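You operate a simulated robot arm through the tools that you are given. There is no shell and no other tool. Be economical: measure what you need, move in short steps, check, and stop when the job is done.

Carry out the task below with a simulated two-armed robot. There is one attempt and no reset: what you move stays moved.

## Task
Push the green lid of the flat box shut. Then take the blue spring and leave it on the shelf under the roller track. Then fetch the black ring by the posts and set it on the top of the turntable. The order counts. Set down upright: blue spring.
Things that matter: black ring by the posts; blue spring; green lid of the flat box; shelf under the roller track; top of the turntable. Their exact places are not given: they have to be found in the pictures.

Only the result counts: the job must be done as asked and must still hold three seconds after the hand-in. Knocking over, shifting, dropping, spilling or breaking anything else fails it. Lids that push on must go on centred and level and be pressed home; caps that screw on are set level and turned clockwise until they are tight.

## Robot
Two 7-joint arms with three-finger grippers on one trunk, on a base that drives. Base frame: it is fixed to the floor where the robot stands at the start and does not move with it; the origin is under the middle of the robot, x ahead of it, y to its left, z up. Units: cm, degrees, N and s.
The left shoulder is at the start at [8.6, 12.6, 111], the right one opposite. With the tool pointing down near the work surface each hand reaches from about 38 to 86 cm from the robot's upright axis, wherever it stands, measured 20 degrees to its own side. Places, roughly: black ring by the posts (6x6x3 cm) [90, 60, 80]; green lid of the flat box [60, 10, 90]; shelf under the roller track [120, 210, 40]; top of the turntable [130, 390, 90]. Payload 2.94 kg a hand.
The tool frame of a hand sits at the grasp point between the pads (the TCP): z along the fingers, y along the line on which they close. The tips reach 3 cm beyond it. The gripper opens to 12.8 cm. The gripper's body begins 9.3 cm behind the TCP.
Orientation is that of the tool frame in the base frame, as a unit quaternion [x, y, z, w]. With the fingers straight down and closing along the base's y, the tool's x points along the base's -x, its y along +y and its z along -z.

## Interface
- The arms move only by the tool move_arm. It takes "left_rows", "right_rows" or both (then of equal length, played together; a hand with none holds still); each is a list of rows, each a list of 2 entries, a list of its own where there are three numbers: the shift along the tool's x, y, z in units of 100 mm (1.0 is 100 mm), then the turn, a rotation vector about the tool's x, y, z in units of 45 degrees (1.0 is 45 degrees). In form: [[[tx, ty, tz], [rx, ry, rz]], ...]. A call has 1 to 12 rows; each row is the pose to reach, as a shift and turn from the pose commanded when the call began, along the tool's axes at that moment. "left_claw" and "right_claw" are, for a hand that has rows, the closure, from 0 (fully open) to 1 (shut), set as the call begins (left out, the last holds). A call with a number of a shift or a turn outside -1 to 1 is refused whole. Each row takes 0.2 s and may step no farther than 5 cm and 8.6 degrees from the row before; otherwise, or with a gripper value out of range, the whole call is refused. Where a pose cannot be reached the arm comes as near as it can. A force on the tool above 40 N (or 10 N above the force at the start of the call, whichever is more), or a blocked arm, ends the call early, and 0.2 s more pass. The fingers move at their own pace and stop on an object; they squeeze with about 43 N. The grip force told is the motor's: it shows also when the fingers shut on nothing. Time passes only in rows, and 0.2 s behind the last, so rows that repeat a pose let the fingers close. The reply holds the time, the measured pose of the TCP, the force on the tool along the base axes, the opening and the grip force, in the units named above and with some noise, with the torque about the TCP (base axes, N m) and any sound that the robot's microphone picked up.
- Cameras (640 x 400 px; columns grow to the right, rows downward): "scene" is now at [20.43, 4.86, 127.6]; the picture's right is [0.41, -0.91, 0.00], its down [-0.41, -0.19, -0.89] and it looks along [0.81, 0.36, -0.45] (base axes); focal length 282 px, centre (320, 200). "left" rides on the left gripper at [6.9, 1.5, -12] in its tool frame; the picture's right is [-0.21, 0.98, 0.00], its down [-0.82, -0.18, -0.54] and it looks along [-0.53, -0.12, 0.84] (tool axes); focal length 251 px, centre (320, 200). "right" rides on the right gripper at [6.9, -1.5, -12] in its tool frame; the picture's right is [0.21, 0.98, 0.00], its down [-0.82, 0.18, -0.54] and it looks along [-0.53, 0.12, 0.84] (tool axes); focal length 251 px, centre (320, 200).
- snapshot(camera): a new picture of that camera. It takes no simulated time.
- raise_lower(by): slides the trunk up (or, below 0, down) by that many cm; the arms and the scene camera ride with it, the base frame stays. It gives what a move gives, with no picture.
- steer(legs): drives the robot by 1 to 6 legs, each [ahead, left, turn to the left] in cm, cm and degrees, along the robot's own axes; the way and the turn of a leg run together, so that a leg with both is an arc; at most 150 cm and 180 degrees a leg. The arms and the cameras ride along, it lands a little off, and it stops where it bumps. It gives what a move gives.
- pan_tilt(pan, tilt): turns the head with the scene camera to pan (to the left, within 80 degrees either way) and tilt (down, from -29 to 69), counted from straight ahead of the robot. It gives what a move gives.
- pixel_to_xyz(camera, pixels): for up to 12 pixels [column, row] of the newest picture of that camera ("zoom" is the newest enlarged one), the place [x, y, z] in the base frame of the surface seen there, good to about 0.2 cm, but the place of the scene camera against the robot may be out by one fixed shift of up to 2.5 cm in any direction. It takes no simulated time.
- zoom(camera, box): a new picture of the part [left, top, right, bottom] of that camera's present view, enlarged. It takes no simulated time.
- job_done(): hands the job in; it is judged then, once.

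Work in short steps. Measure before you move; look again where a grasp or a placing could have gone wrong, and mend it. You have 110 turns and 92 pictures in all, those below and enlarged ones among them. Open the grippers and draw the arms clear of the work before you hand the job in, unless the task says otherwise; then end with one line.

The tools are called as a command line: name --argument value ..., lists and objects as JSON in quotes. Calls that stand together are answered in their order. move_arm: Moves the arms, as the interface text tells. Its arguments: {"type":"object","properties":{"left_rows":{"type":"array","items":{"type":"array"}},"left_claw":{"type":"number"},"right_rows":{"type":"array","items":{"type":"array"}},"right_claw":{"type":"number"}},"required":[]} The other tools are called the same way: raise_lower (by) slides the trunk up or down; steer (legs) drives the base; pan_tilt (pan, tilt) turns the head that bears the scene camera; snapshot (camera) takes a picture; pixel_to_xyz (camera, pixels) gives the place of the surface under pixels of a picture; zoom (camera, box) takes an enlarged picture of a part of a camera's view; job_done () hands the job in.

At the start:

```text
time_s: 0.0
left_tool_pos: [41.09, 37.23, 112.41]
left_tcp_rot: [0.001, 1.0, -0.001, 0.0]
left_ft_force: [-0.5, 0.2, 0.0]
left_ft_torque: [-0.01, 0.0, 0.0]
left_width: 12.82
left_gripper_force: 0.1
right_tool_pos: [48.79, 2.61, 112.59]
right_tcp_rot: [0.0, 1.0, 0.0, -0.001]
right_ft_force: [0.6, -0.4, -0.8]
right_ft_torque: [-0.02, -0.02, -0.01]
right_width: 12.8
right_gripper_force: 0.1
trunk travel left (down, up): [-32.5, 22.2]
robot x, y, heading: [-0.03, -0.0, 0.0]
head pan, tilt: [24.2, 27.0]
```

scene: 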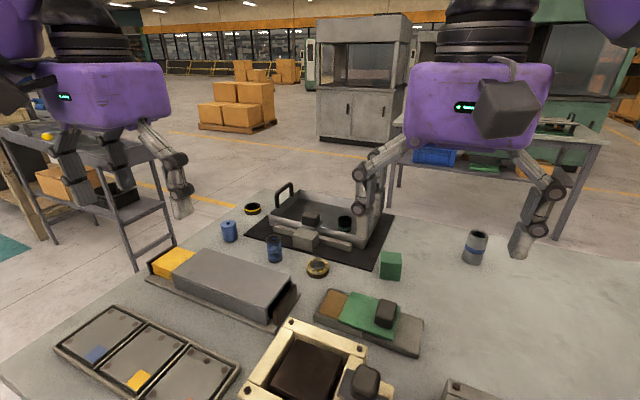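
right: 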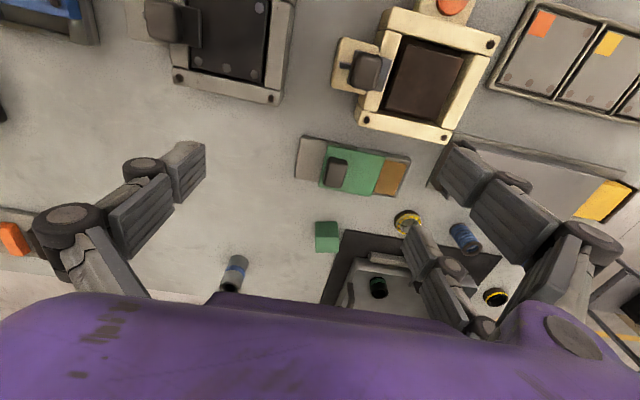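
left: 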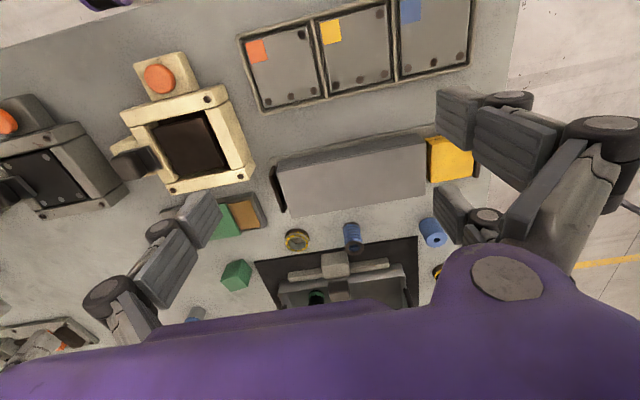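

The green sliding lid seems to be at scene (370,315), with possible springs and rings around (230-320, 210-270). I zoom in to identify them.

zoom --camera "scene" --box '[200, 170, 420, 300]'

zoom --camera "scene" --box '[290, 270, 450, 370]'

```text
2.91 times, centred on (310, 235) of scene
```

zoom: 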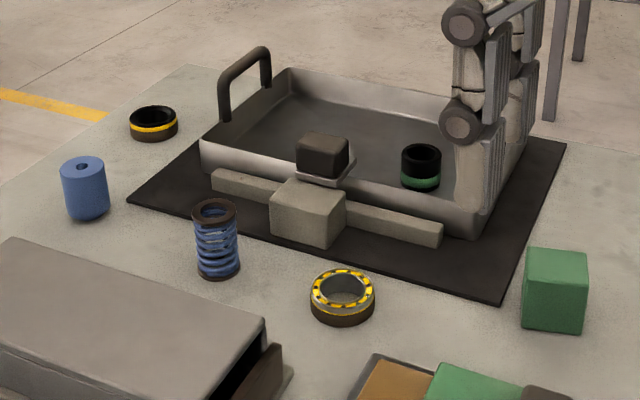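

```text
4.00 times, centred on (370, 320) of scene
```

zoom: 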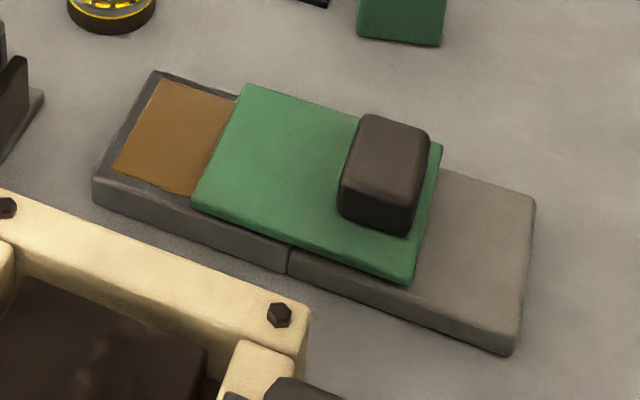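

The green lid slides left (toward the brown opening) to close. I measure the candidate objects.

pixel_to_xyz --camera "scene" --pixels '[[252, 206], [252, 213], [318, 262], [344, 222], [274, 248], [229, 228], [384, 310], [365, 310], [330, 305], [410, 335], [390, 260], [300, 287]]'

pixel_to_xyz --camera "zoom" --pixels '[[385, 155], [365, 230], [420, 180], [155, 75], [95, 185], [240, 90], [195, 200], [285, 265], [515, 345], [535, 205], [440, 150], [410, 280]]'

```text
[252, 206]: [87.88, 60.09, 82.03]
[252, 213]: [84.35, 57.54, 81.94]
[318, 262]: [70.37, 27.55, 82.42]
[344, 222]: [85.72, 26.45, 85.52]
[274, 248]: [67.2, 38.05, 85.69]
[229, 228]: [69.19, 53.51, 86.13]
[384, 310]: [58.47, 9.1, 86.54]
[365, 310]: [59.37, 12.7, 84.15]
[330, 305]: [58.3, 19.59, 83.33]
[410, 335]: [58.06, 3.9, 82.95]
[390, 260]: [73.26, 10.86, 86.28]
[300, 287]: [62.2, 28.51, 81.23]
```

```text
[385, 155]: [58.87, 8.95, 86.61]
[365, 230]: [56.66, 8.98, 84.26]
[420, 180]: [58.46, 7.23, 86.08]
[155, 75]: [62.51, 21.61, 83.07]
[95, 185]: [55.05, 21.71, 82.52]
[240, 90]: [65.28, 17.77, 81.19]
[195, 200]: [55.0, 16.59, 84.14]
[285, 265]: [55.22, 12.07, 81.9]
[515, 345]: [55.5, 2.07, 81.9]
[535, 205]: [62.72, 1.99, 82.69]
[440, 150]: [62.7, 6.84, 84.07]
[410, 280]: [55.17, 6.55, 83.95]
```

Measure the same lid and the table objects with the right and left wrist cameras, to find the scene camera's shift.

pixel_to_xyz --camera "right" --pixels '[[338, 170], [350, 172], [326, 172], [340, 185], [312, 142], [408, 190], [297, 175], [360, 225], [384, 150], [322, 182], [495, 297], [404, 222]]'

pixel_to_xyz --camera "left" --pixels '[[432, 225], [352, 230], [353, 245], [296, 240], [237, 270], [437, 275], [235, 225], [455, 158], [440, 238]]'

zoom --camera "right" --box '[270, 110, 430, 210]'

```text
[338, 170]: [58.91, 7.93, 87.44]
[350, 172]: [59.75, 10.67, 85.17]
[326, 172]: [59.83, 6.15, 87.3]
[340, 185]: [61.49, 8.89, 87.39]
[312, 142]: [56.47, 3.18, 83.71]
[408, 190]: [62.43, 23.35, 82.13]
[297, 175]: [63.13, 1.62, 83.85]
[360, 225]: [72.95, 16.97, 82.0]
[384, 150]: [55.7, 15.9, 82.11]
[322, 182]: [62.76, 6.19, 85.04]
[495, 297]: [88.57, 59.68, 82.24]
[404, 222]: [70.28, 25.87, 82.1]
```

```text
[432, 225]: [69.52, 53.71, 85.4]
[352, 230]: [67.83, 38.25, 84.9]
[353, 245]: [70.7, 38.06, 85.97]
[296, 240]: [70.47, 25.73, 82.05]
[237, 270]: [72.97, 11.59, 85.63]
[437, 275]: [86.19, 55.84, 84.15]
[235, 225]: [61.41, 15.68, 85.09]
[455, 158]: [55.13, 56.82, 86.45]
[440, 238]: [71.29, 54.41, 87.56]
```

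```text
4.00 times, centred on (350, 160) of right
```

zoom: 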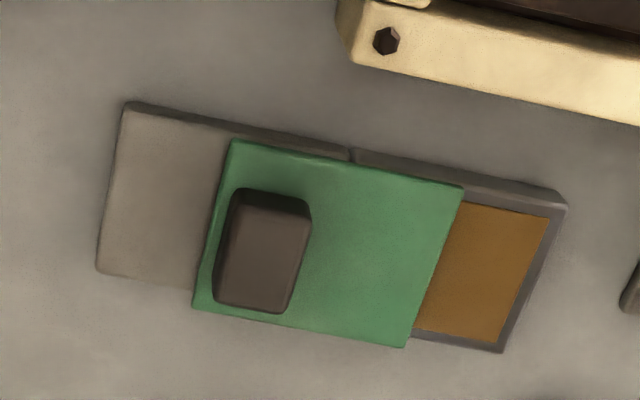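

Get precise lid and knob positions from this zoomed wrist image.

pixel_to_xyz --camera "zoom" --pixels '[[240, 205], [305, 215], [220, 295], [285, 305], [235, 145], [458, 190], [200, 303], [402, 343], [104, 265], [127, 108], [500, 348], [562, 210]]'

```text
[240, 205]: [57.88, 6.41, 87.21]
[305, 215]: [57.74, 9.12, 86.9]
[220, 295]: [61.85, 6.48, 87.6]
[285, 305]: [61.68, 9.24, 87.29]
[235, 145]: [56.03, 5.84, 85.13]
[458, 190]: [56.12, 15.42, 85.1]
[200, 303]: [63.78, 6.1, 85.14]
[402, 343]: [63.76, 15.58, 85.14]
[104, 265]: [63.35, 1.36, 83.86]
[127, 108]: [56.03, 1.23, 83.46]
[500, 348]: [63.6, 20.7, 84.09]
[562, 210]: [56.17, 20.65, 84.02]
```

Lid top is at z 85.1 and the knob spans x 57.7–61.8, y 6.2–9.4, top z 87.4; the wrist camera is about (+1, −0.8, +1) from the scene camera. I close the right hand and bring it down to the −y side of the knob.

move_arm --right_rows '[[[-0.25, 0.03, 0.25], [0, 0, 0]], [[-0.5, 0.06, 0.5], [0, 0, 0]], [[-0.75, 0.09, 0.75], [0, 0, 0]], [[-1.0, 0.12, 1.0], [0, 0, 0]], [[-1.0, 0.12, 1.0], [0, 0, 0]]]' --right_claw 1

```text
time_s: 1.2
left_tool_pos: [41.16, 37.22, 112.33]
left_tcp_rot: [0.0, 1.0, 0.0, 0.0]
left_ft_force: [-0.6, 0.0, 0.3]
left_ft_torque: [0.03, -0.03, -0.01]
left_width: 12.8
left_gripper_force: 0.0
right_tool_pos: [58.68, 3.83, 102.56]
right_tcp_rot: [0.0, 1.0, 0.0, 0.001]
right_ft_force: [-0.3, 0.5, 0.3]
right_ft_torque: [0.0, 0.0, 0.03]
right_width: 0.01
right_gripper_force: 2.8
trunk travel left (down, up): [-32.5, 22.2]
robot x, y, heading: [-0.34, -0.03, -0.2]
head pan, tilt: [24.2, 27.0]
```

Lower 10 cm and then look.

move_arm --right_rows '[[[-0.04, 0, 0.4], [0, 0, 0]], [[-0.09, 0, 0.8], [0, 0, 0]], [[-0.11, -0.02, 1.0], [0, 0, 0]]]'

zoom --camera "right" --box '[220, 200, 420, 325]'

```text
time_s: 2.0
left_tool_pos: [41.28, 37.18, 112.34]
left_tcp_rot: [0.0, 1.0, 0.001, 0.0]
left_ft_force: [0.4, -1.2, -1.0]
left_ft_torque: [0.01, -0.01, -0.02]
left_width: 12.79
left_gripper_force: 0.0
right_tool_pos: [59.79, 3.73, 92.26]
right_tcp_rot: [0.0, 1.0, 0.001, 0.0]
right_ft_force: [-0.4, -0.3, -0.7]
right_ft_torque: [0.02, 0.01, -0.01]
right_width: 0.01
right_gripper_force: 3.4
trunk travel left (down, up): [-32.5, 22.2]
robot x, y, heading: [0.19, -0.14, -0.3]
head pan, tilt: [24.2, 27.0]
```

```text
3.20 times, centred on (320, 262) of right
```

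zoom: 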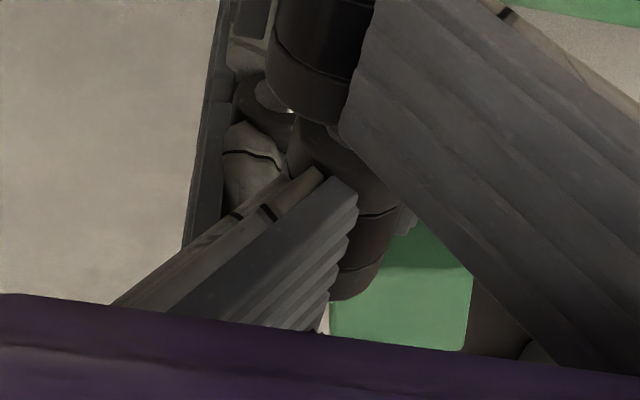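

Descend 3.4 cm beside the knob, watching force.

move_arm --right_rows '[[[0, 0, 0.17], [0, 0, 0]], [[0, 0, 0.34], [0, 0, 0]]]'

snapshot --camera "scene"

```text
time_s: 2.6
left_tool_pos: [41.27, 37.23, 112.4]
left_tcp_rot: [0.0, 1.0, 0.0, 0.0]
left_ft_force: [-0.1, -0.2, 0.5]
left_ft_torque: [0.0, -0.01, 0.0]
left_width: 12.8
left_gripper_force: 0.1
right_tool_pos: [59.74, 3.65, 89.08]
right_tcp_rot: [0.0, 1.0, 0.0, 0.0]
right_ft_force: [0.1, -0.2, -0.1]
right_ft_torque: [0.01, 0.03, 0.05]
right_width: 0.0
right_gripper_force: 3.3
trunk travel left (down, up): [-32.5, 22.2]
robot x, y, heading: [0.1, 0.0, 0.0]
head pan, tilt: [24.2, 27.0]
```

```text
84 pictures are left
```

scene: 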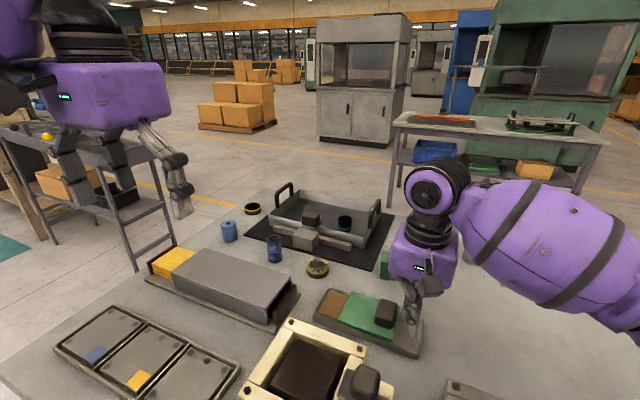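

Fingers are at (410,320) beside the knob. I push along +y in small steps.

move_arm --right_rows '[[[0, 0.08, 0], [0, 0, 0]], [[0, 0.16, 0], [0, 0, 0]], [[0, 0.24, 0], [0, 0, 0]], [[0, 0.32, 0], [0, 0, 0]], [[0, 0.4, 0], [0, 0, 0]], [[0, 0.48, 0], [0, 0, 0]], [[0, 0.54, 0], [0, 0, 0]], [[0, 0.6, 0], [0, 0, 0]]]'

zoom --camera "scene" --box '[290, 270, 450, 370]'

```text
time_s: 4.4
left_tool_pos: [41.09, 37.22, 112.36]
left_tcp_rot: [0.0, 1.0, 0.0, 0.0]
left_ft_force: [0.0, -0.2, -0.6]
left_ft_torque: [-0.02, 0.01, 0.0]
left_width: 12.79
left_gripper_force: 0.0
right_tool_pos: [59.8, 9.66, 89.17]
right_tcp_rot: [0.001, 1.0, -0.001, 0.0]
right_ft_force: [0.5, -1.0, 0.9]
right_ft_torque: [0.01, -0.03, 0.01]
right_width: 0.0
right_gripper_force: 3.2
trunk travel left (down, up): [-32.5, 22.2]
robot x, y, heading: [0.04, 0.04, -0.0]
head pan, tilt: [24.2, 27.0]
```

```text
4.00 times, centred on (370, 320) of scene
```

zoom: 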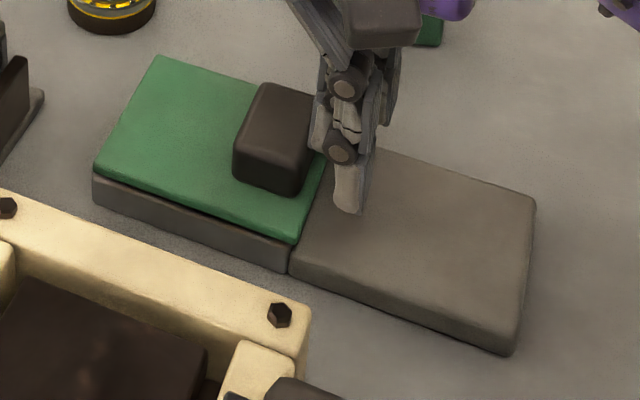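

Lid is nearly flush; I push another bit until a stop is felt.

move_arm --right_rows '[[[0, 0.02, 0], [0, 0, 0]], [[0, 0.04, 0], [0, 0, 0]], [[0, 0.06, 0], [0, 0, 0]], [[0, 0.08, 0], [0, 0, 0]], [[0, 0.1, 0], [0, 0, 0]]]'

zoom --camera "scene" --box '[290, 270, 450, 370]'

```text
time_s: 5.6
left_tool_pos: [41.14, 37.15, 112.43]
left_tcp_rot: [0.0, 1.0, 0.001, 0.0]
left_ft_force: [0.7, -0.4, -0.5]
left_ft_torque: [-0.01, 0.02, 0.03]
left_width: 12.8
left_gripper_force: 0.1
right_tool_pos: [59.94, 10.49, 89.14]
right_tcp_rot: [0.001, 1.0, 0.0, 0.0]
right_ft_force: [0.6, -7.7, 7.3]
right_ft_torque: [-0.07, 0.02, -0.02]
right_width: 0.03
right_gripper_force: 2.6
trunk travel left (down, up): [-32.5, 22.2]
robot x, y, heading: [-0.18, 0.13, -0.1]
head pan, tilt: [24.2, 27.0]
```

```text
4.00 times, centred on (370, 320) of scene
```

zoom: 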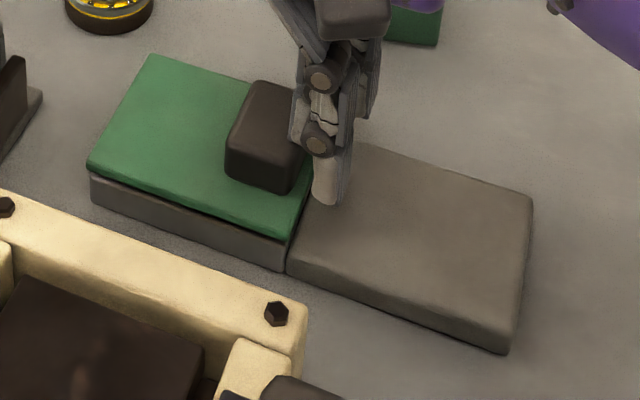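

Force rose to −7.7 N: likely the end stop. One more small push to confirm.

move_arm --right_rows '[[[0, 0.02, 0], [0, 0, 0]], [[0, 0.04, 0], [0, 0, 0]], [[0, 0.06, 0], [0, 0, 0]]]'

```text
time_s: 6.4
left_tool_pos: [41.14, 37.27, 112.41]
left_tcp_rot: [0.0, 1.0, 0.001, 0.0]
left_ft_force: [-0.4, 0.7, 0.1]
left_ft_torque: [0.01, -0.02, 0.0]
left_width: 12.8
left_gripper_force: 0.1
right_tool_pos: [59.82, 11.22, 89.16]
right_tcp_rot: [0.0, 1.0, -0.001, 0.001]
right_ft_force: [-0.7, -5.4, 8.4]
right_ft_torque: [0.02, 0.02, 0.03]
right_width: 0.0
right_gripper_force: 2.9
trunk travel left (down, up): [-32.5, 22.2]
robot x, y, heading: [-0.09, 0.15, 0.1]
head pan, tilt: [24.2, 27.0]
```

It still moved to 11.22 with an upward force; I look at the lid again.

zoom --camera "scene" --box '[290, 270, 450, 370]'

pixel_to_xyz --camera "zoom" --pixels '[[150, 60], [92, 162], [295, 232], [260, 110], [180, 130], [288, 268], [92, 200], [265, 220], [280, 120]]'

```text
4.00 times, centred on (370, 320) of scene
```

zoom: 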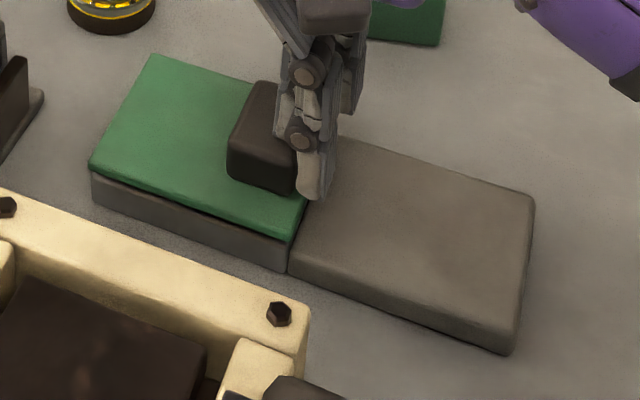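

```text
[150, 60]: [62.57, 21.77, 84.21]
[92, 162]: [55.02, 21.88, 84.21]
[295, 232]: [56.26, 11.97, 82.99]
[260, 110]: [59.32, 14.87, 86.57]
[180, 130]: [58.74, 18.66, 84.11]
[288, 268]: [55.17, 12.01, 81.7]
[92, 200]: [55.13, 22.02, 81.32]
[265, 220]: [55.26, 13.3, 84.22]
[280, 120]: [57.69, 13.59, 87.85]
```

The lid's end (y 21.8) is flush with the box end, at its stop: shut. Retreat −y, then up.

move_arm --right_rows '[[[0, -0.2, 0], [0, 0, 0]], [[0, -0.2, -0.3], [0, 0, 0]], [[0, -0.4, -0.7], [0, 0, 0]], [[0.2, -0.6, -1.0], [0, 0, 0]]]'

zoom --camera "scene" --box '[290, 270, 450, 370]'

```text
time_s: 7.4
left_tool_pos: [41.11, 37.17, 112.41]
left_tcp_rot: [-0.001, 1.0, 0.0, 0.001]
left_ft_force: [-0.1, -0.4, 1.4]
left_ft_torque: [0.0, -0.02, -0.03]
left_width: 12.84
left_gripper_force: 0.1
right_tool_pos: [57.82, 4.99, 98.86]
right_tcp_rot: [0.0, 1.0, 0.0, -0.001]
right_ft_force: [-1.1, -0.7, -0.1]
right_ft_torque: [0.03, 0.0, -0.02]
right_width: 0.0
right_gripper_force: 2.8
trunk travel left (down, up): [-32.5, 22.2]
robot x, y, heading: [0.03, -0.07, 0.2]
head pan, tilt: [24.2, 27.0]
```

```text
4.00 times, centred on (370, 320) of scene
```

zoom: 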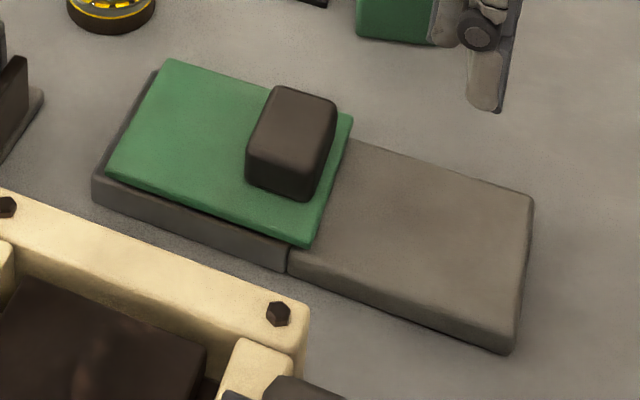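

After retreating the lid has slipped back about 1 cm — either finger drag or a spring. I measure where it is now.

pixel_to_xyz --camera "zoom" --pixels '[[172, 62], [110, 172], [312, 240], [350, 118], [275, 95], [330, 105], [300, 190], [255, 160], [250, 185], [200, 130]]'

snapshot --camera "left"

```text
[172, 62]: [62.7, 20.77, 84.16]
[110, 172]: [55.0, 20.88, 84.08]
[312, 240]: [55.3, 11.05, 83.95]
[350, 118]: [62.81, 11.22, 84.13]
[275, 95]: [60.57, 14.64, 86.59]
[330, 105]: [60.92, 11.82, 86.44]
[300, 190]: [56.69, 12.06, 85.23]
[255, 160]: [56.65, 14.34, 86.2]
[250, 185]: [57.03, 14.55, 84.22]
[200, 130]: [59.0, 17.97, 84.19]
```

```text
79 pictures are left
```

left: 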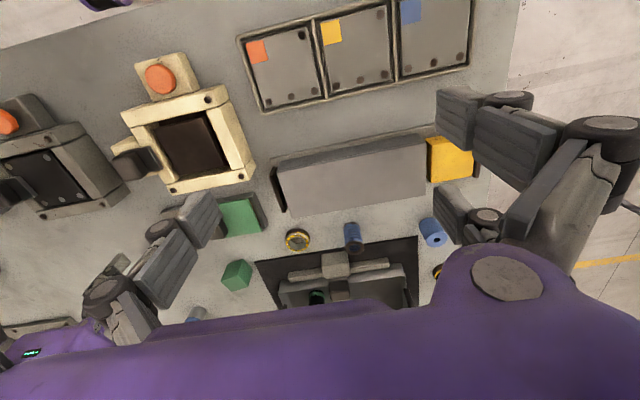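

The lid sits ~1 cm short of flush. I raise the contact point a little and push again, then back off only slightly and look to tell spring from drag.

move_arm --right_rows '[[[-0.2, 0.0, 0.45], [0, 0, 0]], [[-0.2, 0.2, 0.92], [0, 0, 0]], [[-0.2, 0.4, 0.92], [0, 0, 0]], [[-0.2, 0.46, 0.92], [0, 0, 0]], [[-0.2, 0.52, 0.92], [0, 0, 0]], [[-0.2, 0.58, 0.92], [0, 0, 0]]]'

```text
refused: row 2 steps farther than a row can; nothing moved
```

Refused because of step size; I split the descent further.

move_arm --right_rows '[[[-0.2, 0.0, 0.3], [0, 0, 0]], [[-0.2, 0.1, 0.6], [0, 0, 0]], [[-0.2, 0.2, 0.92], [0, 0, 0]], [[-0.2, 0.4, 0.92], [0, 0, 0]], [[-0.2, 0.46, 0.92], [0, 0, 0]], [[-0.2, 0.52, 0.92], [0, 0, 0]], [[-0.2, 0.58, 0.92], [0, 0, 0]]]'

zoom --camera "scene" --box '[290, 270, 450, 370]'

```text
time_s: 9.0
left_tool_pos: [41.21, 37.21, 112.29]
left_tcp_rot: [0.0, 1.0, 0.0, 0.001]
left_ft_force: [-1.0, -0.4, -0.2]
left_ft_torque: [0.02, -0.01, 0.01]
left_width: 12.82
left_gripper_force: 0.0
right_tool_pos: [59.85, 11.22, 89.86]
right_tcp_rot: [0.0, 1.0, 0.0, 0.0]
right_ft_force: [0.7, -0.6, -0.1]
right_ft_torque: [0.0, 0.0, -0.01]
right_width: 0.0
right_gripper_force: 3.1
trunk travel left (down, up): [-32.5, 22.2]
robot x, y, heading: [0.17, 0.11, -0.2]
head pan, tilt: [24.2, 27.0]
```

```text
4.00 times, centred on (370, 320) of scene
```

zoom: 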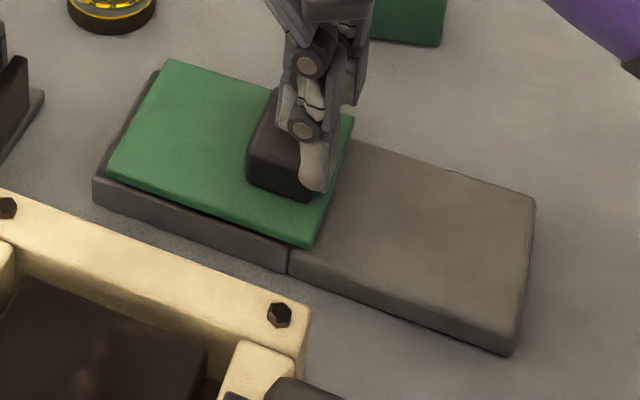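

No force yet and the lid hasn't moved: earlier the tip was dragging the lid by its top. At this height I push on ~1.2 cm against the knob.

move_arm --right_rows '[[[0, 0.03, 0], [0, 0, 0]], [[0, 0.06, 0], [0, 0, 0]], [[0, 0.09, 0], [0, 0, 0]], [[0, 0.12, 0], [0, 0, 0]]]'

zoom --camera "scene" --box '[290, 270, 450, 370]'

```text
time_s: 10.0
left_tool_pos: [41.16, 37.26, 112.38]
left_tcp_rot: [0.0, 1.0, 0.0, 0.0]
left_ft_force: [-0.2, -0.8, 0.1]
left_ft_torque: [-0.02, 0.0, -0.04]
left_width: 12.79
left_gripper_force: 0.2
right_tool_pos: [59.83, 12.33, 89.95]
right_tcp_rot: [0.001, 1.0, 0.001, 0.0]
right_ft_force: [0.0, 0.3, 0.3]
right_ft_torque: [0.02, -0.01, 0.02]
right_width: 0.0
right_gripper_force: 3.4
trunk travel left (down, up): [-32.5, 22.2]
robot x, y, heading: [-0.35, -0.02, -0.1]
head pan, tilt: [24.2, 27.0]
```

```text
4.00 times, centred on (370, 320) of scene
```

zoom: 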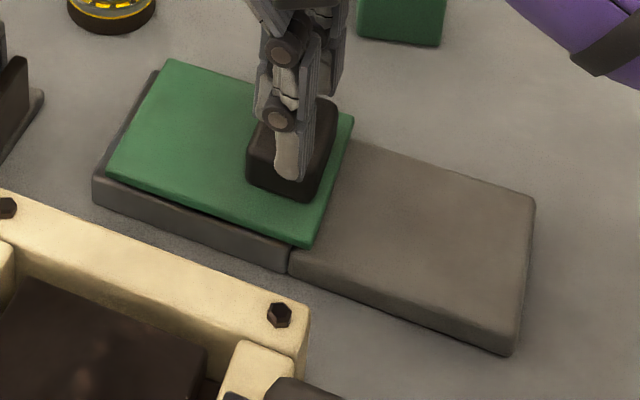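

The tip actually rode over the knob's top, so I was too high. I lift, back off behind the knob, go lower (z≈88.5), and push again.

move_arm --right_rows '[[[0, 0, -0.1], [0, 0, 0]], [[0, -0.35, -0.1], [0, 0, 0]], [[0, -0.35, 0.14], [0, 0, 0]], [[0, -0.28, 0.14], [0, 0, 0]], [[0, -0.24, 0.14], [0, 0, 0]], [[0, -0.2, 0.14], [0, 0, 0]], [[0, -0.17, 0.14], [0, 0, 0]]]'

zoom --camera "scene" --box '[290, 270, 450, 370]'

```text
time_s: 11.6
left_tool_pos: [41.13, 36.95, 112.5]
left_tcp_rot: [0.001, 1.0, 0.002, 0.001]
left_ft_force: [0.0, -0.5, 0.7]
left_ft_torque: [0.0, 0.02, 0.0]
left_width: 12.81
left_gripper_force: 0.1
right_tool_pos: [59.82, 9.91, 88.57]
right_tcp_rot: [0.003, 1.0, -0.001, 0.001]
right_ft_force: [-1.6, -23.8, 9.6]
right_ft_torque: [-0.27, 0.13, 0.27]
right_width: 0.0
right_gripper_force: 7.7
trunk travel left (down, up): [-32.5, 22.2]
robot x, y, heading: [0.14, -0.06, -0.3]
head pan, tilt: [24.2, 27.0]
```

```text
4.00 times, centred on (370, 320) of scene
```

zoom: 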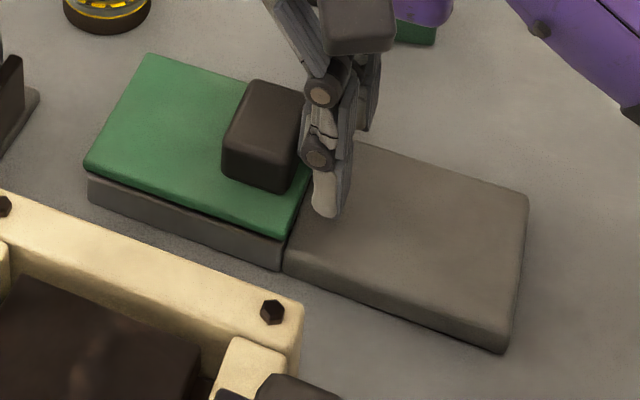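

Firm stop at −24 N with the lid flush. Retreat −y, rise, and recheck.

move_arm --right_rows '[[[0, -0.1, 0], [0, 0, 0]], [[0, -0.3, 0], [0, 0, 0]], [[0, -0.4, -0.3], [0, 0, 0]], [[0, -0.5, -0.7], [0, 0, 0]], [[0.1, -0.7, -1.0], [0, 0, 0]]]'

zoom --camera "scene" --box '[290, 270, 450, 370]'

```text
time_s: 12.8
left_tool_pos: [41.13, 37.17, 112.36]
left_tcp_rot: [0.001, 1.0, 0.0, 0.0]
left_ft_force: [0.9, -0.7, 0.2]
left_ft_torque: [0.0, -0.05, -0.01]
left_width: 12.81
left_gripper_force: 0.1
right_tool_pos: [58.79, 3.49, 98.66]
right_tcp_rot: [0.0, 1.0, 0.0, -0.001]
right_ft_force: [-0.2, -0.9, 0.8]
right_ft_torque: [0.05, 0.03, -0.04]
right_width: 0.0
right_gripper_force: 2.6
trunk travel left (down, up): [-32.5, 22.2]
robot x, y, heading: [-0.03, -0.09, -0.0]
head pan, tilt: [24.2, 27.0]
```

```text
4.00 times, centred on (370, 320) of scene
```

zoom: 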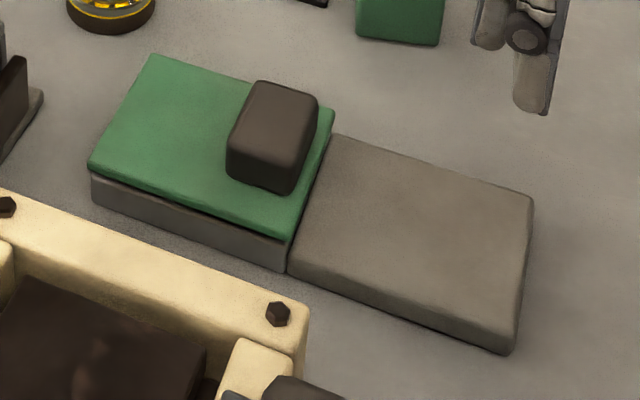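

Lid is shut and stays. Next the blue spring: I view it in the left wrist camera around (352,238).

zoom --camera "left" --box '[270, 190, 470, 315]'

pixel_to_xyz --camera "zoom" --pixels '[[265, 115], [240, 115], [290, 115], [265, 170], [250, 190], [285, 190], [180, 170], [350, 240], [85, 165], [265, 105], [300, 200], [240, 195]]'

```text
3.20 times, centred on (370, 252) of left
```

zoom: 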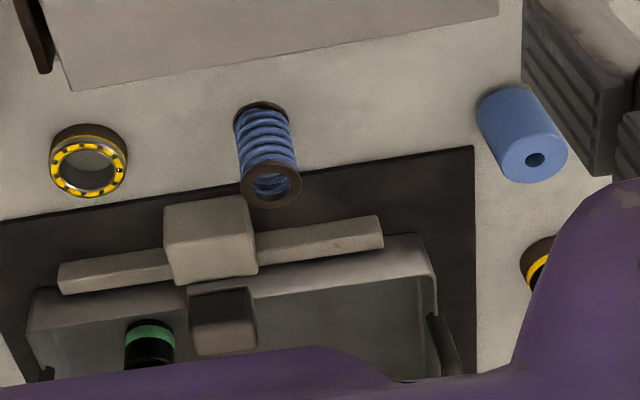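

```text
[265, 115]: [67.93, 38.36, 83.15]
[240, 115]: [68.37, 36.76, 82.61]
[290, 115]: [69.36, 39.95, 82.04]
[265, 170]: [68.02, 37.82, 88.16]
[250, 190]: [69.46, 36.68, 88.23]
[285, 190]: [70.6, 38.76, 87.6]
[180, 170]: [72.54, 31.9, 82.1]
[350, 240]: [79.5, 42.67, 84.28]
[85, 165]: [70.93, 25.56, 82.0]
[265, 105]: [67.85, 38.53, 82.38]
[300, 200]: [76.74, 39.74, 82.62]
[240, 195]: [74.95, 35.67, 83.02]
```

Spring centre ≈ (69.7, 38.0), top z 88.2, table 82.1. Before choosing a grasp I look at the roller-track shelf.

pan_tilt --pan 62 --tilt 20

snapshot --camera "scene"

```text
time_s: 13.8
left_tool_pos: [41.15, 37.18, 112.4]
left_tcp_rot: [0.0, 1.0, 0.0, 0.0]
left_ft_force: [0.2, 0.5, -0.1]
left_ft_torque: [-0.01, -0.02, 0.01]
left_width: 12.82
left_gripper_force: 0.1
right_tool_pos: [58.9, 3.43, 98.7]
right_tcp_rot: [0.0, 1.0, 0.0, 0.0]
right_ft_force: [-0.6, 0.0, 0.0]
right_ft_torque: [0.02, 0.0, -0.02]
right_width: 0.02
right_gripper_force: 2.5
trunk travel left (down, up): [-32.5, 22.2]
robot x, y, heading: [-0.15, -0.18, -0.2]
head pan, tilt: [62.0, 20.0]
```

```text
73 pictures are left
```

scene: 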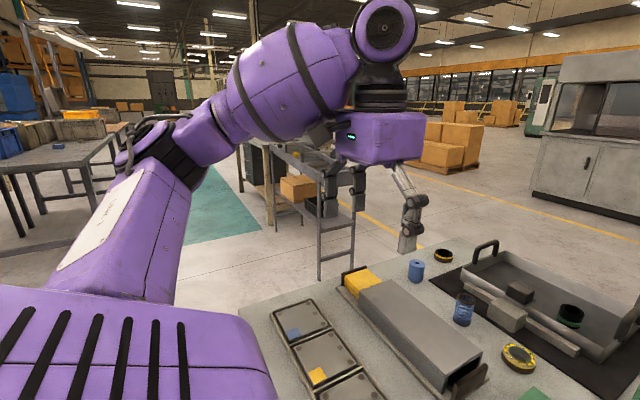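

Left arm hides much; I zoom on the rack at (300,190).

zoom --camera "scene" --box '[230, 120, 430, 290]'

pixel_to_xyz --camera "scene" --pixels '[[297, 188], [330, 205], [340, 215], [320, 260], [300, 215], [250, 170], [280, 215], [352, 230]]'

```text
2.35 times, centred on (330, 205) of scene
```

zoom: 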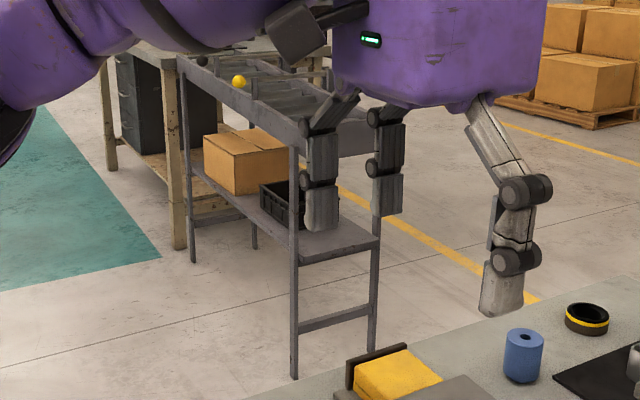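

```text
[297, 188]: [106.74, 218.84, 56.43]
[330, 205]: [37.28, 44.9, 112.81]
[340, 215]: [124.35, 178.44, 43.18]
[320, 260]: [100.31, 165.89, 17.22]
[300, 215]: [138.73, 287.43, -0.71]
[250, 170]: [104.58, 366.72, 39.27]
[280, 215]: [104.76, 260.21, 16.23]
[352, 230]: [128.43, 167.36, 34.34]
```

I measure the rack: beam bottom, shelf edge, legs, bin and top.

pixel_to_xyz --camera "zoom" --pixels '[[294, 200], [294, 130], [230, 105], [260, 118], [345, 250], [360, 238], [275, 200], [275, 180], [375, 240], [345, 150], [335, 235], [240, 82]]'

```text
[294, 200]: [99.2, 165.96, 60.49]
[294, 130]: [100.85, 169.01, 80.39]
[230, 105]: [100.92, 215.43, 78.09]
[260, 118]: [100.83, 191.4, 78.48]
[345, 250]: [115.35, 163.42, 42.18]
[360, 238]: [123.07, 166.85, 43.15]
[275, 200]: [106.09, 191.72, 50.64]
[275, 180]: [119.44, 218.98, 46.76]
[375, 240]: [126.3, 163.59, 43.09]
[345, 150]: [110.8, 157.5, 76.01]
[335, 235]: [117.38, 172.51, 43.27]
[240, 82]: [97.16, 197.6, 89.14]
```

Shelf z≈44, beam underside ≈78, free shelf y 168–188. I'll grasp the spring with the hand tilted ~35° forward; check the grey box top and clamp heights first.

pixel_to_xyz --camera "left" --pixels '[[350, 170], [350, 200], [300, 170], [410, 170], [455, 160], [335, 262], [335, 290], [350, 215]]'

move_arm --left_rows '[[[-0.25, 0, 0.0], [0, -0.15, 0]], [[-0.5, 0, 0.0], [0, -0.3, 0]], [[-0.75, 0, 0], [0, -0.45, 0]], [[-1.0, 0, 0], [0, -0.6, 0]], [[-1.0, 0.05, 0.3], [0, -0.78, 0]]]' --left_claw 0.3

```text
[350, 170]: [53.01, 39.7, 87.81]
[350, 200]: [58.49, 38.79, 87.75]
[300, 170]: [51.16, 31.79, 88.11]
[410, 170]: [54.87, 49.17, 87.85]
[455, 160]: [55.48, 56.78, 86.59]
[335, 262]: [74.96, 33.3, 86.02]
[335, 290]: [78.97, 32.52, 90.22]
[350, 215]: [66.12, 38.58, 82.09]
```

```text
time_s: 15.0
left_tool_pos: [51.15, 37.86, 109.21]
left_tcp_rot: [0.0, 0.953, 0.0, 0.303]
left_ft_force: [-0.5, 0.8, 0.8]
left_ft_torque: [0.02, 0.0, -0.02]
left_width: 8.96
left_gripper_force: 0.0
right_tool_pos: [58.81, 3.6, 98.54]
right_tcp_rot: [0.0, 1.0, 0.0, 0.0]
right_ft_force: [0.6, 0.8, 0.0]
right_ft_torque: [-0.05, 0.01, 0.03]
right_width: 0.0
right_gripper_force: 2.9
trunk travel left (down, up): [-32.5, 22.2]
robot x, y, heading: [-0.28, 0.03, 0.2]
head pan, tilt: [62.0, 20.0]
```

Tilt is right (tool z = (0.58, 0, −0.82)). I advance along the tool axis toward the spring, first 10 cm.

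move_arm --left_rows '[[[-0.05, 0, 0.33], [0, 0, 0]], [[-0.1, 0, 0.66], [0, 0, 0]], [[-0.16, 0.01, 1.0], [0, 0, 0]]]'

snapshot --camera "left"

snapshot --camera "scene"

```text
time_s: 15.8
left_tool_pos: [58.28, 37.95, 102.12]
left_tcp_rot: [-0.001, 0.954, 0.001, 0.301]
left_ft_force: [0.4, 0.2, -0.4]
left_ft_torque: [0.04, 0.03, 0.01]
left_width: 8.94
left_gripper_force: 0.0
right_tool_pos: [58.92, 3.48, 98.48]
right_tcp_rot: [0.0, 1.0, 0.0, 0.0]
right_ft_force: [0.6, 0.3, -0.2]
right_ft_torque: [0.0, 0.01, -0.03]
right_width: 0.02
right_gripper_force: 3.5
trunk travel left (down, up): [-32.5, 22.2]
robot x, y, heading: [0.33, -0.18, 0.0]
head pan, tilt: [62.0, 20.0]
```

```text
71 pictures are left
```

left: 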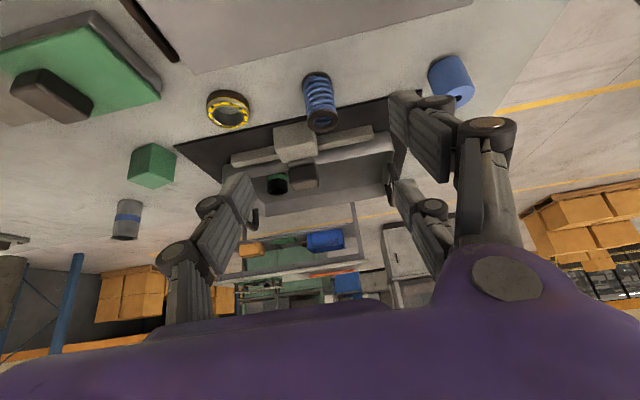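

```text
70 pictures are left
```

scene: 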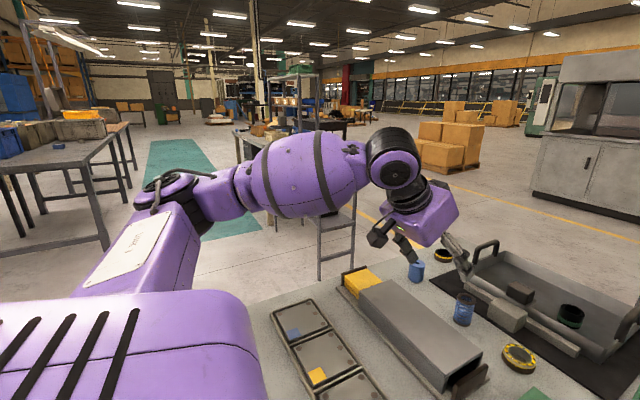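

I refine the spring's position in this closer left view.

pixel_to_xyz --camera "left" --pixels '[[310, 118], [335, 115], [322, 109], [323, 130], [304, 82], [332, 80], [318, 95], [450, 75]]'

```text
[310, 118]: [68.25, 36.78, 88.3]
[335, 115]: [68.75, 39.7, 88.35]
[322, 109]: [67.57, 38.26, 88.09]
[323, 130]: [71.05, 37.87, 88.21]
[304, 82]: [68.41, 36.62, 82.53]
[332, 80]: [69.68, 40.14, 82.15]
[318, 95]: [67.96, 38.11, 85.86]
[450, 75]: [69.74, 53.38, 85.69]
```

Spring centre (69.4, 38.2), z 82.1–88.3. I approach the next 10 cm, with centring.

move_arm --left_rows '[[[0.02, 0.01, 0.33], [0, 0, 0]], [[0.04, 0.02, 0.66], [0, 0, 0]], [[0.05, 0.025, 1.0], [0, 0, 0]]]'

snapshot --camera "left"

```text
time_s: 16.6
left_tool_pos: [63.82, 38.25, 93.72]
left_tcp_rot: [0.0, 0.953, 0.0, 0.302]
left_ft_force: [0.0, 0.2, 0.5]
left_ft_torque: [0.0, 0.03, -0.02]
left_width: 8.97
left_gripper_force: 0.0
right_tool_pos: [59.07, 3.44, 98.47]
right_tcp_rot: [0.0, 1.0, 0.0, -0.001]
right_ft_force: [0.5, 0.3, 0.5]
right_ft_torque: [-0.01, 0.0, 0.0]
right_width: 0.0
right_gripper_force: 2.9
trunk travel left (down, up): [-32.5, 22.2]
robot x, y, heading: [-0.09, -0.04, -0.2]
head pan, tilt: [62.0, 20.0]
```

```text
69 pictures are left
```

left: 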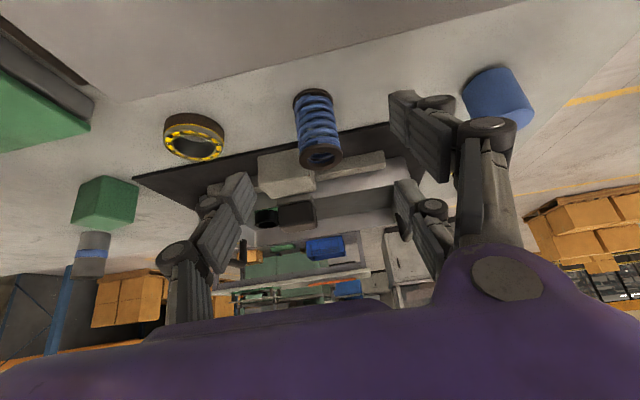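

Continue the last 9.8 cm.

move_arm --left_rows '[[[0.01, 0, 0.33], [0, 0, 0]], [[0.01, 0, 0.66], [0, 0, 0]], [[0.01, 0, 0.85], [0, 0, 0]], [[0.01, 0, 0.97], [0, 0, 0]]]'

snapshot --camera "left"

zoom --camera "scene" --box '[370, 210, 570, 370]'

```text
time_s: 17.6
left_tool_pos: [69.02, 38.1, 85.94]
left_tcp_rot: [0.001, 0.953, 0.0, 0.304]
left_ft_force: [-2.3, 1.4, 9.3]
left_ft_torque: [0.51, 0.26, 0.08]
left_width: 9.37
left_gripper_force: 3.1
right_tool_pos: [58.67, 3.57, 98.69]
right_tcp_rot: [0.0, 1.0, 0.001, 0.001]
right_ft_force: [-0.6, -0.6, 1.3]
right_ft_torque: [0.0, -0.03, 0.02]
right_width: 0.0
right_gripper_force: 2.8
trunk travel left (down, up): [-32.5, 22.2]
robot x, y, heading: [-0.24, -0.07, -0.1]
head pan, tilt: [62.0, 20.0]
```

```text
68 pictures are left
```

left: 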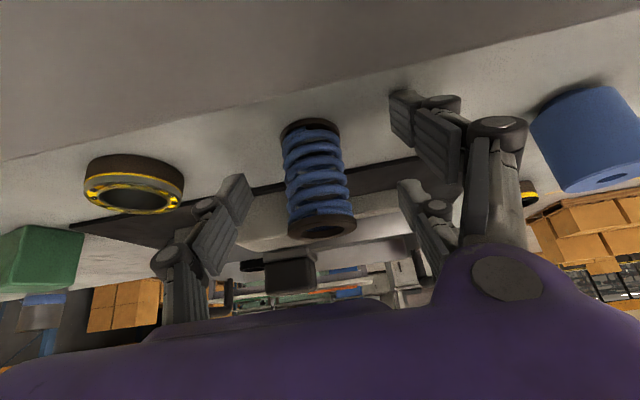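

```text
2.50 times, centred on (470, 290) of scene
```

zoom: 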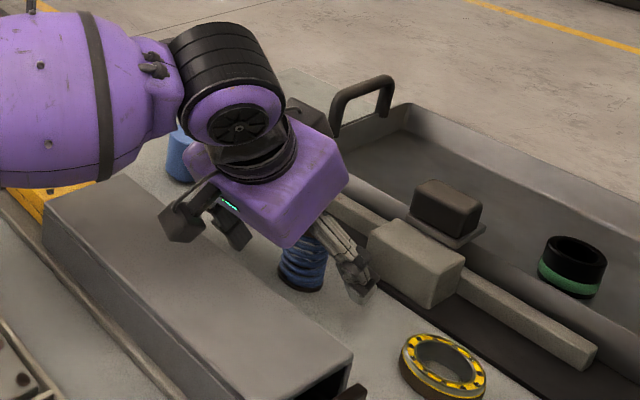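

The +y finger touches something (upward 9 N). I lift about 0.8 cm (and +0.3 x) before closing.

move_arm --left_rows '[[[-0.04, 0, -0.05], [0, 0, 0]], [[-0.07, 0, -0.05], [0, 0, 0]]]'

```text
time_s: 18.2
left_tool_pos: [69.39, 38.24, 86.41]
left_tcp_rot: [0.0, 0.954, -0.001, 0.301]
left_ft_force: [-0.1, 1.0, -0.3]
left_ft_torque: [0.0, -0.02, -0.02]
left_width: 8.96
left_gripper_force: 0.1
right_tool_pos: [58.86, 3.54, 98.67]
right_tcp_rot: [-0.001, 1.0, 0.0, -0.001]
right_ft_force: [-0.5, 0.2, 0.0]
right_ft_torque: [0.0, -0.01, -0.01]
right_width: 0.0
right_gripper_force: 3.3
trunk travel left (down, up): [-32.5, 22.2]
robot x, y, heading: [-0.17, 0.2, 0.0]
head pan, tilt: [62.0, 20.0]
```

Free of contact and centred at (69.4, 38.2). Close on the spring.

move_arm --left_rows '[[[0, 0, 0], [0, 0, 0]], [[0, 0, 0], [0, 0, 0]], [[0, 0, 0], [0, 0, 0]], [[0, 0, 0], [0, 0, 0]]]' --left_claw 1

snapshot --camera "left"

```text
time_s: 19.2
left_tool_pos: [69.35, 38.18, 86.57]
left_tcp_rot: [0.001, 0.953, 0.0, 0.302]
left_ft_force: [-0.2, 1.4, 3.9]
left_ft_torque: [0.16, -0.04, -0.03]
left_width: 3.55
left_gripper_force: 43.6
right_tool_pos: [58.82, 3.49, 98.63]
right_tcp_rot: [0.0, 1.0, 0.0, 0.0]
right_ft_force: [-0.1, 0.2, -0.1]
right_ft_torque: [0.0, -0.01, -0.01]
right_width: 0.02
right_gripper_force: 3.0
trunk travel left (down, up): [-32.5, 22.2]
robot x, y, heading: [0.31, 0.06, -0.1]
head pan, tilt: [62.0, 20.0]
```

```text
66 pictures are left
```

left: 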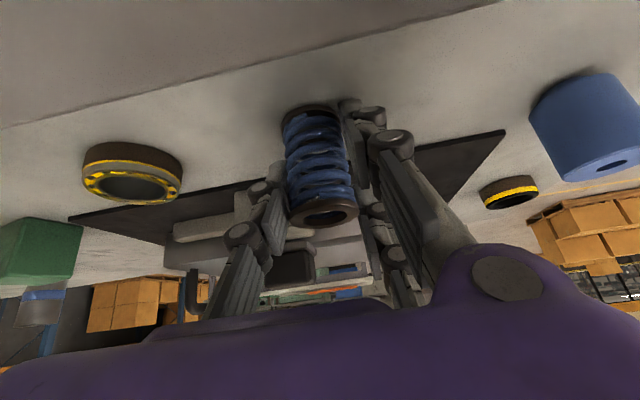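

Gripped (3.55 cm, 43.6 N). Lift straight up 10 cm.

move_arm --left_rows '[[[-0.1, 0, -0.14], [0, 0, 0]], [[-0.32, 0, -0.45], [0, 0, 0]], [[-0.578, 0, -0.816], [0, 0, 0]]]'

snapshot --camera "left"

```text
time_s: 20.0
left_tool_pos: [69.39, 38.02, 96.54]
left_tcp_rot: [0.0, 0.953, 0.001, 0.302]
left_ft_force: [0.5, -0.1, 0.3]
left_ft_torque: [0.02, 0.01, -0.01]
left_width: 0.0
left_gripper_force: 3.0
right_tool_pos: [58.86, 3.53, 98.6]
right_tcp_rot: [0.0, 1.0, 0.001, 0.001]
right_ft_force: [0.0, 0.4, -0.2]
right_ft_torque: [-0.05, -0.02, 0.01]
right_width: 0.02
right_gripper_force: 3.4
trunk travel left (down, up): [-32.5, 22.2]
robot x, y, heading: [0.09, 0.19, 0.1]
head pan, tilt: [62.0, 20.0]
```

```text
65 pictures are left
```

left: 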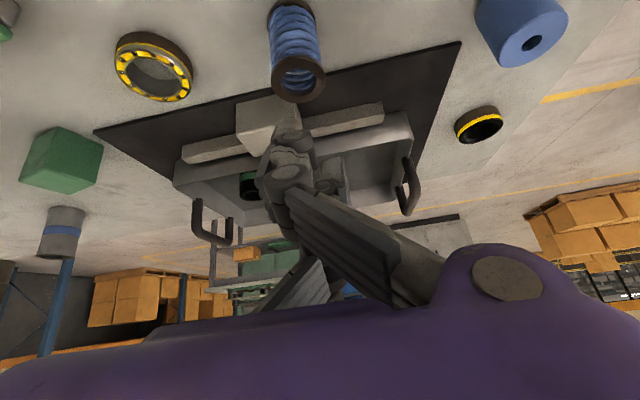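

The spring slipped out but still stands at (295,80). I re-measure it and look closer before regrasping deeper and lifting slowly.

pixel_to_xyz --camera "left" --pixels '[[280, 85], [320, 75], [297, 65], [300, 97], [275, 15], [310, 15], [290, 40]]'

zoom --camera "left" --box '[200, 0, 440, 150]'

zoom --camera "scene" --box '[370, 180, 570, 340]'

```text
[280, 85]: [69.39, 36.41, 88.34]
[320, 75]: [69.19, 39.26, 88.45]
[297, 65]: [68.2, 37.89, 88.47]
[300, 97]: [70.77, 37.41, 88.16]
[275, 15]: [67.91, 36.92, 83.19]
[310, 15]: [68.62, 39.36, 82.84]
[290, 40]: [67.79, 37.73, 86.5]
```

```text
2.67 times, centred on (320, 75) of left
```

zoom: 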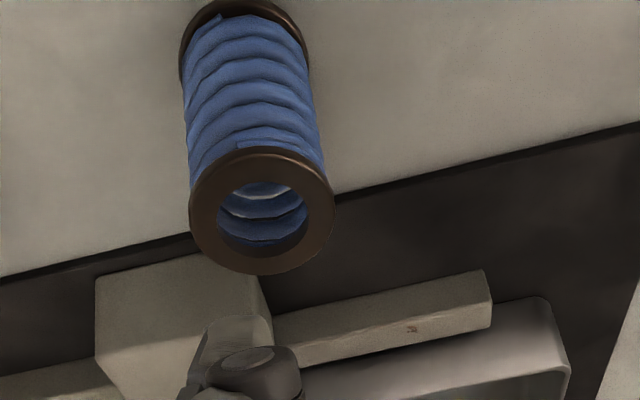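

```text
2.50 times, centred on (470, 260) of scene
```

zoom: 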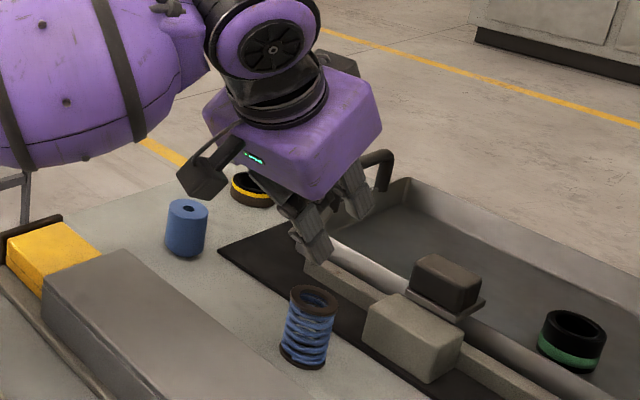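

Spring now at (69.4, 37.85). I open to ~5.5 cm and descend vertically around it, ending a bit deeper (TCP ≈ (69.8, 37.85, 85.6)).

move_arm --left_rows '[[[0, -0.02, 0], [0, 0, 0]], [[0, -0.02, 0], [0, 0, 0]], [[0.2, -0.02, 0.31], [0, 0, 0]], [[0.4, -0.02, 0.62], [0, 0, 0]], [[0.5, -0.02, 0.77], [0, 0, 0]], [[0.55, -0.02, 0.84], [0, 0, 0]], [[0.59, -0.02, 0.9], [0, 0, 0]]]' --left_claw 0.57

snapshot --camera "left"

zoom --camera "scene" --box '[390, 220, 530, 340]'

```text
time_s: 21.6
left_tool_pos: [69.68, 37.73, 86.51]
left_tcp_rot: [0.0, 0.952, 0.001, 0.307]
left_ft_force: [-2.1, 1.7, 24.8]
left_ft_torque: [0.89, 0.5, 0.31]
left_width: 5.88
left_gripper_force: 2.8
right_tool_pos: [58.66, 3.42, 98.75]
right_tcp_rot: [0.0, 1.0, 0.0, 0.001]
right_ft_force: [-0.6, 0.1, -0.5]
right_ft_torque: [-0.01, 0.01, -0.05]
right_width: 0.02
right_gripper_force: 3.0
trunk travel left (down, up): [-32.5, 22.2]
robot x, y, heading: [0.03, 0.05, -0.3]
head pan, tilt: [62.0, 20.0]
```

```text
62 pictures are left
```

left: 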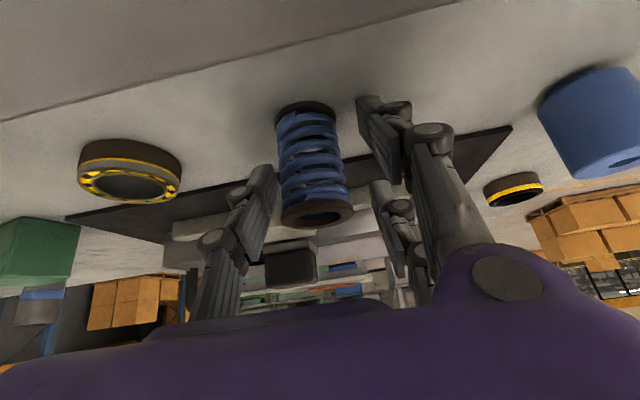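

```text
3.33 times, centred on (460, 280) of scene
```

zoom: 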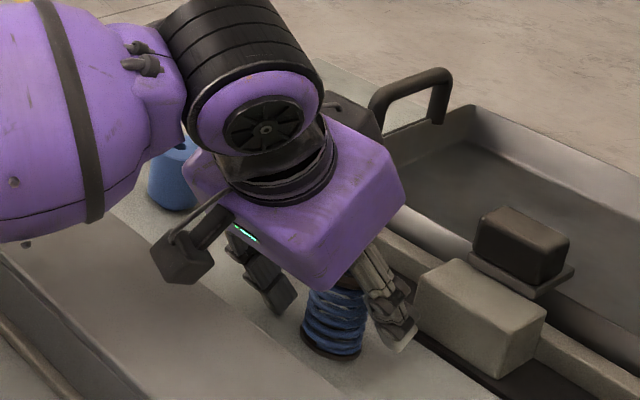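

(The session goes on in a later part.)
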